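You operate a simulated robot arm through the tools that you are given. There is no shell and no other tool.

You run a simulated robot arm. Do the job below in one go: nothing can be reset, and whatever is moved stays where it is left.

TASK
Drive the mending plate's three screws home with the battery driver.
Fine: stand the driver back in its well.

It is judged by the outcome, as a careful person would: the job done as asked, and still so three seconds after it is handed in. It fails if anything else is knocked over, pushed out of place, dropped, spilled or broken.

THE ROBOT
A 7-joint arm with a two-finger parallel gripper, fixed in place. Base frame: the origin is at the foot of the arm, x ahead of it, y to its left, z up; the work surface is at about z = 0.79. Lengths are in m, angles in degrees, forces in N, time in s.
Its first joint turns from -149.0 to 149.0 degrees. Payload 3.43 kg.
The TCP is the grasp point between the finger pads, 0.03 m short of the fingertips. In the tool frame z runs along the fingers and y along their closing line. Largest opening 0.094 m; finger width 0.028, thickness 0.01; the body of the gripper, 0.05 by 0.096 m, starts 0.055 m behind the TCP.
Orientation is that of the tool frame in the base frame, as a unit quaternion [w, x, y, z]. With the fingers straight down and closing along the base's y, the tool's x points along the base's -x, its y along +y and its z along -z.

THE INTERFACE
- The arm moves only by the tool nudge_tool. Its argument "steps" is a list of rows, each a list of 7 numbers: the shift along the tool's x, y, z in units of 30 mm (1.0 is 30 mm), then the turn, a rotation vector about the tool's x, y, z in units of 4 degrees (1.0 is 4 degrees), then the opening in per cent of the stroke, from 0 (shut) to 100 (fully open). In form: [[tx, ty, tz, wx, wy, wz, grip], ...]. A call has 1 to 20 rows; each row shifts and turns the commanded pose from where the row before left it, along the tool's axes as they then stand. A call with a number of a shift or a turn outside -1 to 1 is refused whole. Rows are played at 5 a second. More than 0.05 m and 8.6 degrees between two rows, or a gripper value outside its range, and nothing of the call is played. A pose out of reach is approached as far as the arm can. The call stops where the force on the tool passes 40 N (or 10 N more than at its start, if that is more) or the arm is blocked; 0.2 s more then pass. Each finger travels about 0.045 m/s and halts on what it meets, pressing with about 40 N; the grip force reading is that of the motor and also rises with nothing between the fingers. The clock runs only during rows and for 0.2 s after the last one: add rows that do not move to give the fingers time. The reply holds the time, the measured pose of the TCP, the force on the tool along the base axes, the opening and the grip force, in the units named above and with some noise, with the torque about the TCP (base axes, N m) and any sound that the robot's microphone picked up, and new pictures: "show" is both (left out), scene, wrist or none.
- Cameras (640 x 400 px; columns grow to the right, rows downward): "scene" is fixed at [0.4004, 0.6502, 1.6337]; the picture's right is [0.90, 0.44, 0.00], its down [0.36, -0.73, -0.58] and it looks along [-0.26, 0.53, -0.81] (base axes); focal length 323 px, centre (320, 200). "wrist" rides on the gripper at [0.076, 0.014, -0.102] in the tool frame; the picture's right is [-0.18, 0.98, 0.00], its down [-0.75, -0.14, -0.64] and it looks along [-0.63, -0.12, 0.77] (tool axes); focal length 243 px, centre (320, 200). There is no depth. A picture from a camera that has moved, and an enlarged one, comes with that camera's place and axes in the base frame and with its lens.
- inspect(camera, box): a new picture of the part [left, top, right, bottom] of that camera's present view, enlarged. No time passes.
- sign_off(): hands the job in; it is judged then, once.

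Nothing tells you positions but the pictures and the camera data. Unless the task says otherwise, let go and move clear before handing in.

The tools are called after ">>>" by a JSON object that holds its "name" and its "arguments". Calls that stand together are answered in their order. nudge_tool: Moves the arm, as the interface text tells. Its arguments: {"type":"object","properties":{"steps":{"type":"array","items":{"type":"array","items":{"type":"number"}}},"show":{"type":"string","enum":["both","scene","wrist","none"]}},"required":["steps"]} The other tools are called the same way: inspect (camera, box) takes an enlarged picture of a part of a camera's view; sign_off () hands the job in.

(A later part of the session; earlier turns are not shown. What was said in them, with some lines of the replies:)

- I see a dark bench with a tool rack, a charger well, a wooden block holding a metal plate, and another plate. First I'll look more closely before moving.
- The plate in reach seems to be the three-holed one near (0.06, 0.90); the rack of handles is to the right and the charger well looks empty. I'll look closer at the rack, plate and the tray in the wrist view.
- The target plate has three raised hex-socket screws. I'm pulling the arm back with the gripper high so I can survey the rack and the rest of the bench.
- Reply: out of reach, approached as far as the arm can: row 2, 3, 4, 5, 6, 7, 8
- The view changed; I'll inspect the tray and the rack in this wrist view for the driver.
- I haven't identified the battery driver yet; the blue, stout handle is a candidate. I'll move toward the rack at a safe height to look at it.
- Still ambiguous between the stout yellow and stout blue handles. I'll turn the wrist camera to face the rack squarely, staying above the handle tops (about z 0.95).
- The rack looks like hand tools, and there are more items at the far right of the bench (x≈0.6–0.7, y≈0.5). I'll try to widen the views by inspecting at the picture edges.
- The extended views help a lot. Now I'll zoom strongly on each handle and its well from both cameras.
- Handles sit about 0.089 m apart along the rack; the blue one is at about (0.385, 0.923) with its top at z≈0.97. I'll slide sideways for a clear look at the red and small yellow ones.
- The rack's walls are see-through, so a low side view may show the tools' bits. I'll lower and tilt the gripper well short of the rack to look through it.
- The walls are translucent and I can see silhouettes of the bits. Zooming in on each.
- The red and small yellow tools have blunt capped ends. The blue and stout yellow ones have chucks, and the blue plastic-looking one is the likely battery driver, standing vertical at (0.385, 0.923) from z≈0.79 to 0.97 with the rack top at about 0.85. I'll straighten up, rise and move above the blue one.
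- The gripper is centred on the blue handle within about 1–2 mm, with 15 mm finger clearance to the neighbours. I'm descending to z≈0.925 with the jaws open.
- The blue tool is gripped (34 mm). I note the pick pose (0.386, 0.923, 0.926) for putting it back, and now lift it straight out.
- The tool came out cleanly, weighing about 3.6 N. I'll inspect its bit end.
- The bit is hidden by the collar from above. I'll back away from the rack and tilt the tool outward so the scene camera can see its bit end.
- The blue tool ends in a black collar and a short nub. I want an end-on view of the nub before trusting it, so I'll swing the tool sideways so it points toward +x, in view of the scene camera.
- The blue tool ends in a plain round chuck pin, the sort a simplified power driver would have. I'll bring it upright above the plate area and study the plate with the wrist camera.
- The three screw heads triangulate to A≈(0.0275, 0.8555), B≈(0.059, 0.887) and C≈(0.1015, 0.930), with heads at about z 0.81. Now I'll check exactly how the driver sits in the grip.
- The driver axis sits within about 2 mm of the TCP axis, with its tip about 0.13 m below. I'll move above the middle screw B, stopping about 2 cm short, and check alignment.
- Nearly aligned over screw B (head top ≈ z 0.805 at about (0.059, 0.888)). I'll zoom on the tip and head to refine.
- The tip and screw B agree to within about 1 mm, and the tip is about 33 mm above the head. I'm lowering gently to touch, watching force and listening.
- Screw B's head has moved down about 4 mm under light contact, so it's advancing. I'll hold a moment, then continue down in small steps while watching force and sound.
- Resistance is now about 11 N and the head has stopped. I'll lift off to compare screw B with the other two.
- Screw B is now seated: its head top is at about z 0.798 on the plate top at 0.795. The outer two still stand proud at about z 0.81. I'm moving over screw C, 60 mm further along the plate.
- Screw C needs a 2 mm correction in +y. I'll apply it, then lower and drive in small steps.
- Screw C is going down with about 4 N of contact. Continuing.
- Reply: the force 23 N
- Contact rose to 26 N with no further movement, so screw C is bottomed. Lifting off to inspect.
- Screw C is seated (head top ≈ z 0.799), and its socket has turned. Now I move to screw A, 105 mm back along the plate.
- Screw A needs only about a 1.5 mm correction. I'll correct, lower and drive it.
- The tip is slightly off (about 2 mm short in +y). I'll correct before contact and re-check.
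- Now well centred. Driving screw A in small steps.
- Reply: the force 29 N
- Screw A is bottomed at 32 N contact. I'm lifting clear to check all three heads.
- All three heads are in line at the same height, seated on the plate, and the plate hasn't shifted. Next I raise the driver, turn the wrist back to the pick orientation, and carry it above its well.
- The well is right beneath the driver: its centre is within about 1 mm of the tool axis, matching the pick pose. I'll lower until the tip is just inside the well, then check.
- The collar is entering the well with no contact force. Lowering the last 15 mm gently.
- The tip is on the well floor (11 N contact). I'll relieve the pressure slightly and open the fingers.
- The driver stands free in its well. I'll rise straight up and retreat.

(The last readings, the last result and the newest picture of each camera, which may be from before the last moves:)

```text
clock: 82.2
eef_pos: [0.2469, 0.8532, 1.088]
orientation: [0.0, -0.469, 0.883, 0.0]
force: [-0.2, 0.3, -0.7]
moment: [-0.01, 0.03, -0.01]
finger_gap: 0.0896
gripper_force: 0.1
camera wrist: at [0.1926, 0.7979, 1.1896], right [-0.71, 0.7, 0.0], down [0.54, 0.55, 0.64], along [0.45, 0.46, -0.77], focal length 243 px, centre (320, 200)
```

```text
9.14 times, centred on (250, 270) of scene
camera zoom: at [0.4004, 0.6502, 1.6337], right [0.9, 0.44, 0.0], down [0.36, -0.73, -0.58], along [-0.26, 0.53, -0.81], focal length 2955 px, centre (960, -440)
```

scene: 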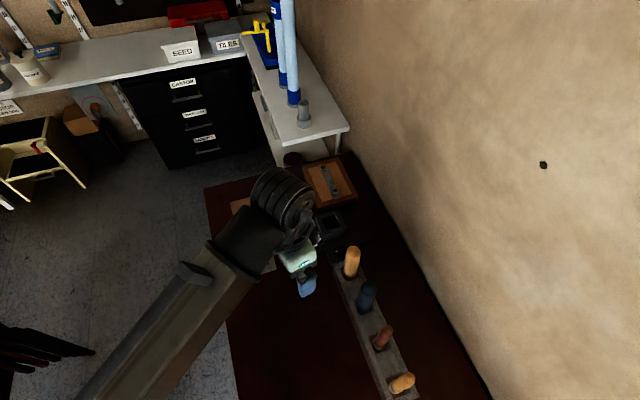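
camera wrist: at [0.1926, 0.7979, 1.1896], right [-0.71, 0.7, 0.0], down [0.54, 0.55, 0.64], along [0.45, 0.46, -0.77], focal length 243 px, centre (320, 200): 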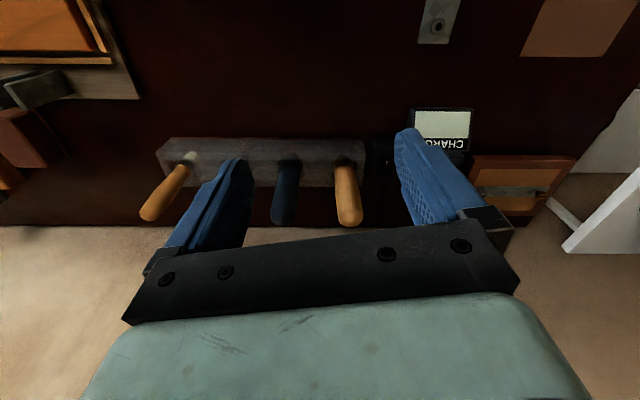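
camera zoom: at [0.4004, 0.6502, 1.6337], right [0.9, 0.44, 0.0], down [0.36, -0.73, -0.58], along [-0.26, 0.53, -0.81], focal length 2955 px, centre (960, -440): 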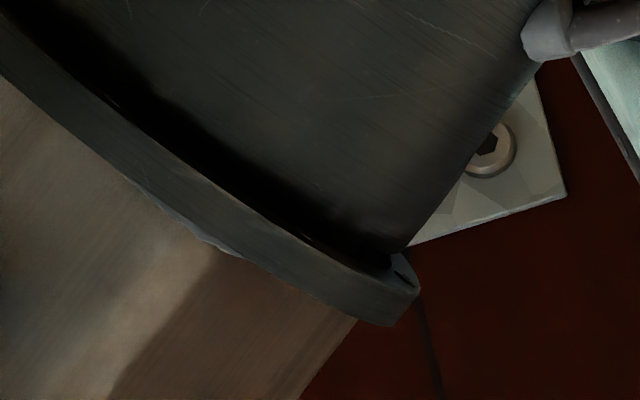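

The driver stands as it did originally, and the rack hasn't moved. Before handing in, I'd like to compare it once more with the other rack tools, to be sure the blue one is the battery driver.

>>> {"name": "inspect", "arguments": {"camera": "wrist", "box": [260, 130, 380, 230]}}

>>> {"name": "nudge_tool", "arguments": {"steps": [[0.5, 0.8, 0.8, 0, 0, 0, 95], [0.5, 0.8, 0.8, 0, 0, 0, 95], [0.5, 0.8, 0.8, 0, 0, 0, 95], [0.5, 0.8, 0.8, 0, 0, 0, 95], [0, 0, 0.8, 0, -1, 0, 95], [0, 0, 0.6, 0, -1, 0, 95], [0, 0, 0, 0, -1, 0, 95], [0, 0, 0, 0, -1, 0, 95], [0, 0, 0, 0, -1, 0, 95], [0, 0, 0, 0, -1, 0, 95], [0, 0, 0, 0, -1, 0, 95], [0, 0, 0, 0, -1, 0, 95]]}}

```text
4.00 times, centred on (320, 180) of wrist
camera zoom: at [0.1926, 0.7979, 1.1896], right [-0.71, 0.7, 0.0], down [0.54, 0.55, 0.64], along [0.45, 0.46, -0.77], focal length 970 px, centre (320, 280)
```

zoom: 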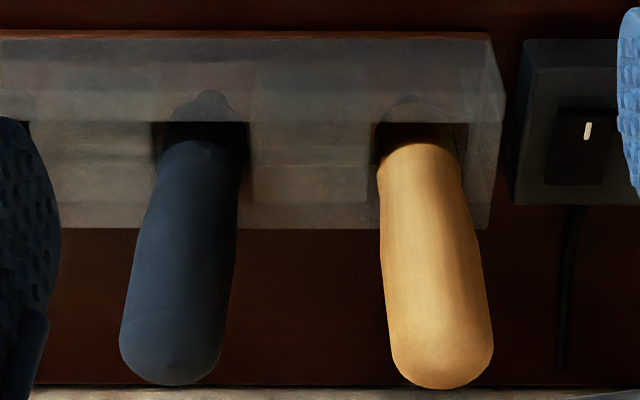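

```text
clock: 84.8
eef_pos: [0.1366, 0.8586, 0.9492]
orientation: [0.244, -0.45, 0.849, 0.129]
force: [-0.3, 0.4, 0.2]
moment: [0.0, -0.01, 0.0]
finger_gap: 0.0893
gripper_force: 0.1
camera wrist: at [0.0574, 0.7679, 0.9943], right [-0.73, 0.68, 0.1], down [0.28, 0.17, 0.94], along [0.63, 0.71, -0.31], focal length 243 px, centre (320, 200)
```

scene: 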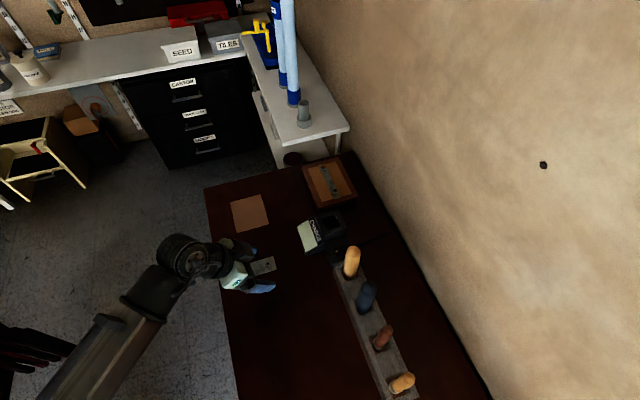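
wrist: 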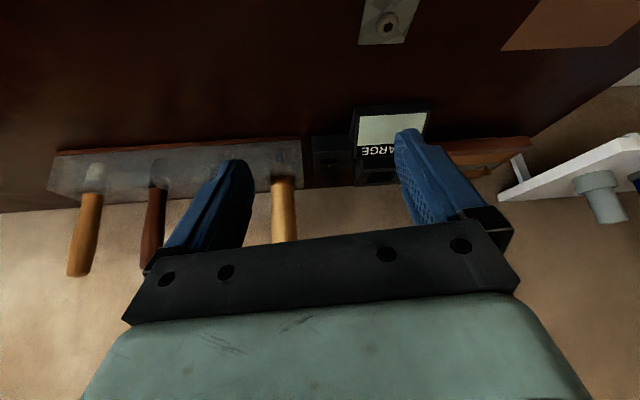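

>>> {"name": "inspect", "arguments": {"camera": "wrist", "box": [255, 135, 315, 205]}}

>>> {"name": "inspect", "arguments": {"camera": "wrist", "box": [60, 140, 180, 220]}}

>>> {"name": "inspect", "arguments": {"camera": "wrist", "box": [300, 90, 480, 200]}}

>>> {"name": "inspect", "arguments": {"camera": "wrist", "box": [340, 0, 440, 60]}}

```text
5.71 times, centred on (285, 170) of wrist
camera zoom: at [0.0574, 0.7679, 0.9943], right [-0.73, 0.68, 0.1], down [0.28, 0.17, 0.94], along [0.63, 0.71, -0.31], focal length 1386 px, centre (520, 371)
```

zoom: 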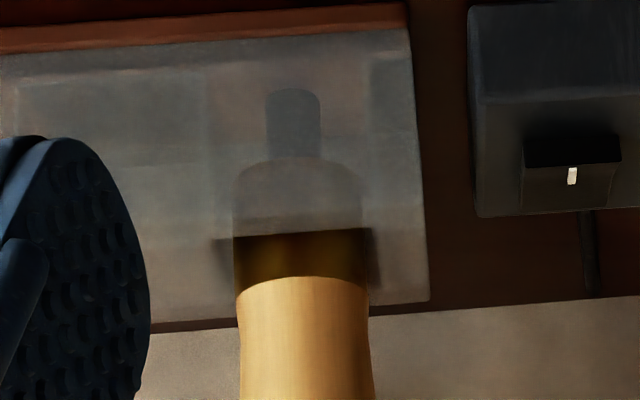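

```text
5.00 times, centred on (120, 180) of wrist
camera zoom: at [0.0574, 0.7679, 0.9943], right [-0.73, 0.68, 0.1], down [0.28, 0.17, 0.94], along [0.63, 0.71, -0.31], focal length 1213 px, centre (1320, 300)
```

zoom: 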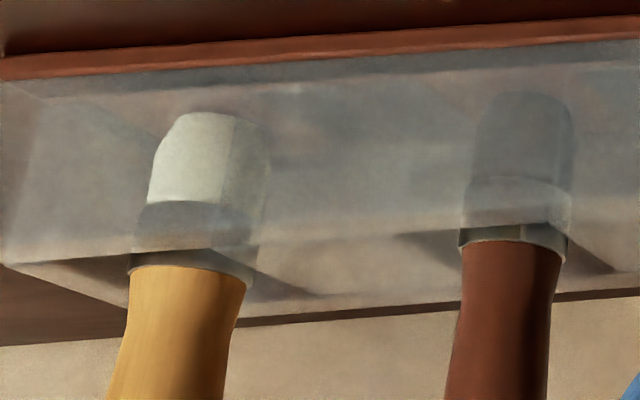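

```text
3.56 times, centred on (390, 145) of wrist
camera zoom: at [0.0574, 0.7679, 0.9943], right [-0.73, 0.68, 0.1], down [0.28, 0.17, 0.94], along [0.63, 0.71, -0.31], focal length 863 px, centre (71, 396)
```

zoom: 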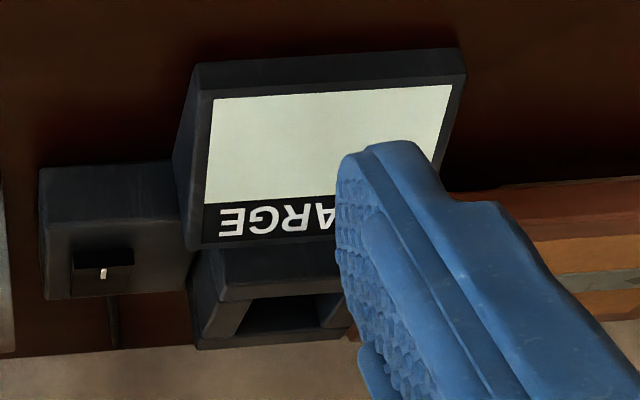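

```text
6.40 times, centred on (390, 30) of wrist
camera zoom: at [0.0574, 0.7679, 0.9943], right [-0.73, 0.68, 0.1], down [0.28, 0.17, 0.94], along [0.63, 0.71, -0.31], focal length 1553 px, centre (-128, 1288)
```

zoom: 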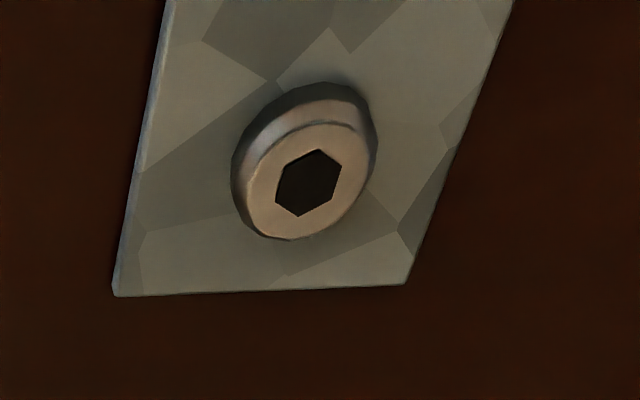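

>>> {"name": "inspect", "arguments": {"camera": "wrist", "box": [340, 0, 460, 4]}}

>>> {"name": "inspect", "arguments": {"camera": "wrist", "box": [400, 0, 560, 4]}}

>>> {"name": "inspect", "arguments": {"camera": "scene", "box": [335, 240, 385, 280]}}

```text
5.33 times, centred on (400, 2) of wrist
camera zoom: at [0.0574, 0.7679, 0.9943], right [-0.73, 0.68, 0.1], down [0.28, 0.17, 0.94], along [0.63, 0.71, -0.31], focal length 1294 px, centre (-107, 1256)
```

zoom: 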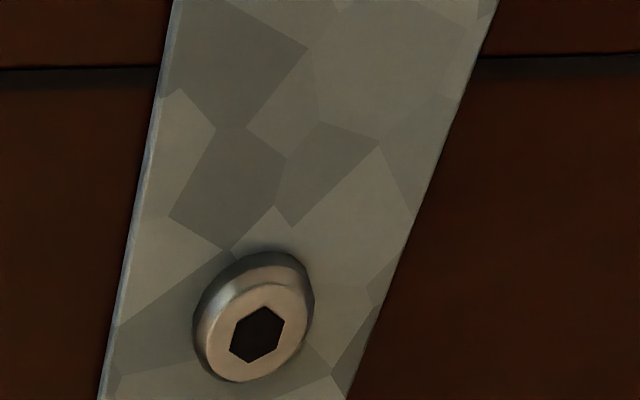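

```text
4.00 times, centred on (480, 2) of wrist
camera zoom: at [0.0574, 0.7679, 0.9943], right [-0.73, 0.68, 0.1], down [0.28, 0.17, 0.94], along [0.63, 0.71, -0.31], focal length 970 px, centre (-320, 992)
```

zoom: 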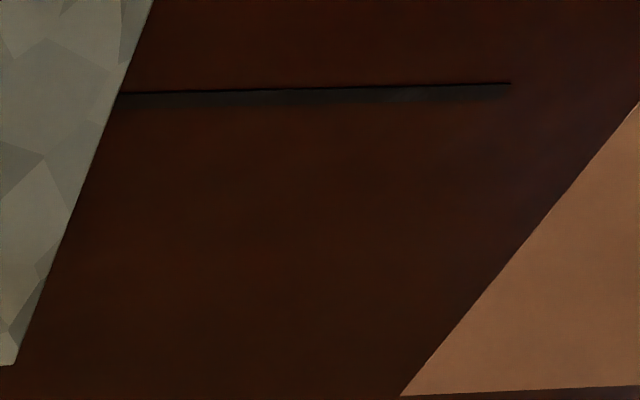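

```text
10.00 times, centred on (360, 260) of scene
camera zoom: at [0.4004, 0.6502, 1.6337], right [0.9, 0.44, 0.0], down [0.36, -0.73, -0.58], along [-0.26, 0.53, -0.81], focal length 3232 px, centre (-80, -400)
```

zoom: 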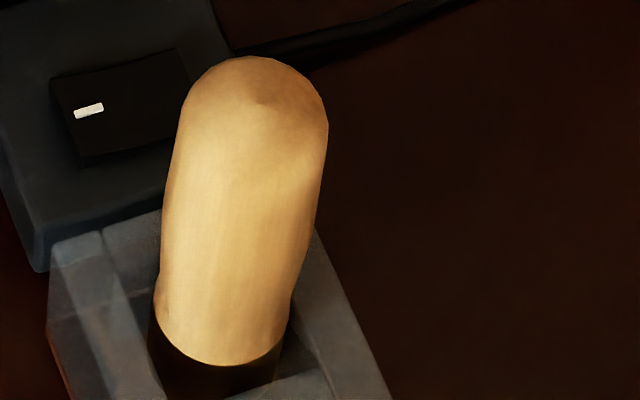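

The blue tool is the only one with a plastic body and black nose; the others have wooden handles and ferrules. So it is the battery driver, and it's back standing in its well, with the screw heads seated on the plate. I'll raise the arm clear and take a last look.

>>> {"name": "nudge_tool", "arguments": {"steps": [[0, 0, -0.8, 0, 1, 0, 95], [0, 0, -0.8, 0, 1, 0, 95], [0, 0, -0.8, 0, 1, 0, 95], [0, 0, -0.8, 0, 1, 0, 95], [0, 0, -0.8, 0, 1, 0, 95], [0, 0, 0, 0, 1, 0, 95], [0, 0, 0, 0, 1, 0, 95], [0, 0, 0, 0, 1, 0, 95], [0, 0, 0, 0, 0, 0, 95]]}}

>>> {"name": "inspect", "arguments": {"camera": "scene", "box": [200, 140, 440, 400]}}

>>> {"name": "inspect", "arguments": {"camera": "wrist", "box": [320, 0, 640, 10]}}

```text
clock: 86.8
eef_pos: [0.1095, 0.818, 1.0565]
orientation: [-0.001, -0.469, 0.883, -0.001]
force: [-0.1, -0.2, -0.1]
moment: [0.05, 0.05, 0.02]
finger_gap: 0.0894
gripper_force: 0.1
camera wrist: at [0.0539, 0.7629, 1.1593], right [-0.71, 0.7, 0.0], down [0.54, 0.55, 0.64], along [0.45, 0.46, -0.77], focal length 243 px, centre (320, 200)
```

scene: 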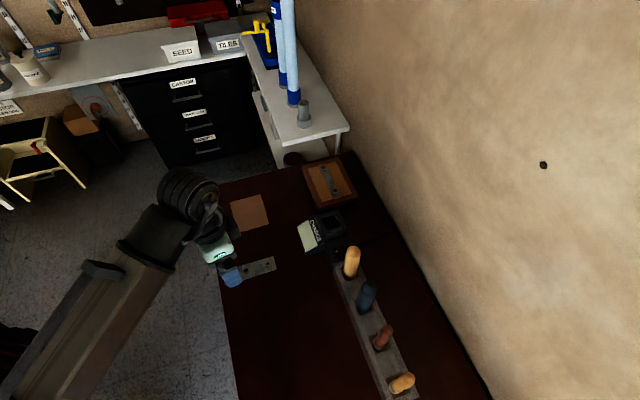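
wrist: 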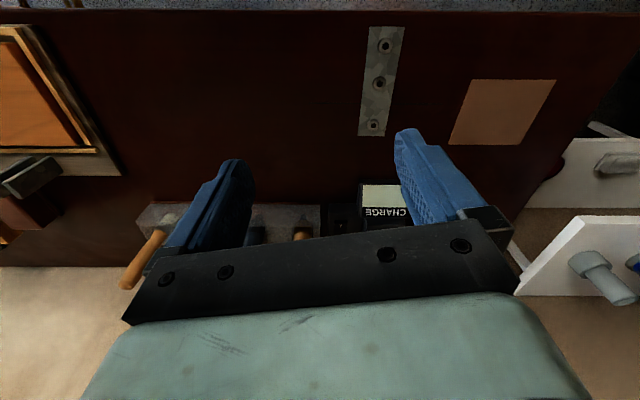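

```text
1.54 times, centred on (320, 270) of scene
camera zoom: at [0.4004, 0.6502, 1.6337], right [0.9, 0.44, 0.0], down [0.36, -0.73, -0.58], along [-0.26, 0.53, -0.81], focal length 497 px, centre (320, 92)
```

zoom: 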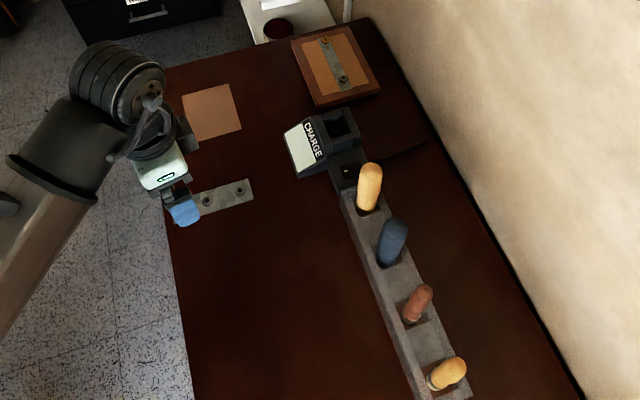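

```text
2.00 times, centred on (480, 5) of wrist
camera zoom: at [0.0539, 0.7629, 1.1593], right [-0.71, 0.7, 0.0], down [0.54, 0.55, 0.64], along [0.45, 0.46, -0.77], focal length 485 px, centre (0, 590)
```

zoom: 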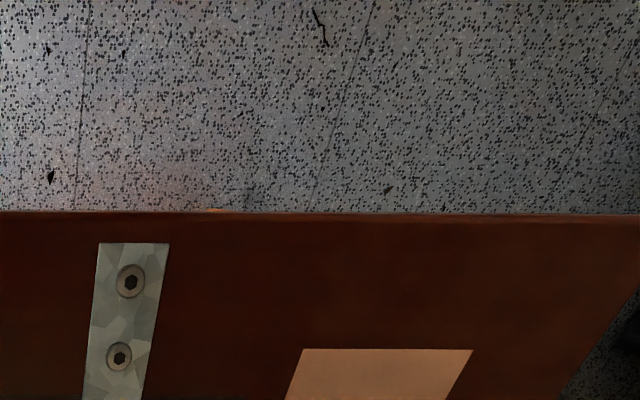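

>>> {"name": "inspect", "arguments": {"camera": "wrist", "box": [340, 20, 430, 140]}}

>>> {"name": "inspect", "arguments": {"camera": "scene", "box": [340, 275, 400, 320]}}

```text
3.33 times, centred on (385, 80) of wrist
camera zoom: at [0.0539, 0.7629, 1.1593], right [-0.71, 0.7, 0.0], down [0.54, 0.55, 0.64], along [0.45, 0.46, -0.77], focal length 809 px, centre (103, 600)
```

zoom: 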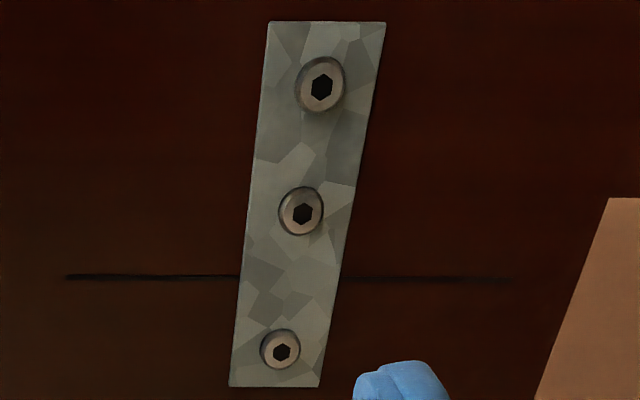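

```text
8.89 times, centred on (370, 298) of scene
camera zoom: at [0.4004, 0.6502, 1.6337], right [0.9, 0.44, 0.0], down [0.36, -0.73, -0.58], along [-0.26, 0.53, -0.81], focal length 2873 px, centre (-124, -667)
```

zoom: 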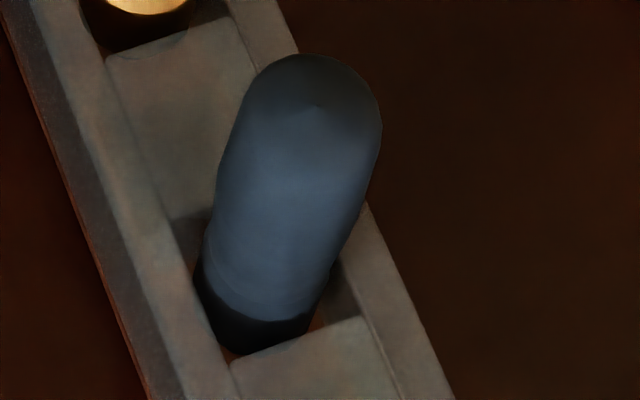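

All three screws are seated, and the plate, rack and other tools are where they were. The driver stands in its well and the arm is clear with an open gripper, so I'm handing in.

>>> {"name": "sign_off", "arguments": {}}

```text
The job is handed in.
```

I drove all three screws in the mending plate home and stood the driver back in the rack well it came from. The job is handed in.

- **Screws:** The middle screw was pressed to about 11 N. The two outer ones were pressed to about 26 N and 32 N and went no further. In the last camera views all three heads sit on the plate at the same height.
- **Plate and bench:** The plate did not shift. The rack and the other tools are where they were, and the arm is clear of everything.
- **Choice of tool:** I took the blue tool with the black nose to be the battery driver. No label confirmed it; I judged by its plastic-looking body, since the other three have wooden-looking handles. I never heard a motor, and I saw no clear turning of the screw heads. The screws went down under a light press of about 5 N.
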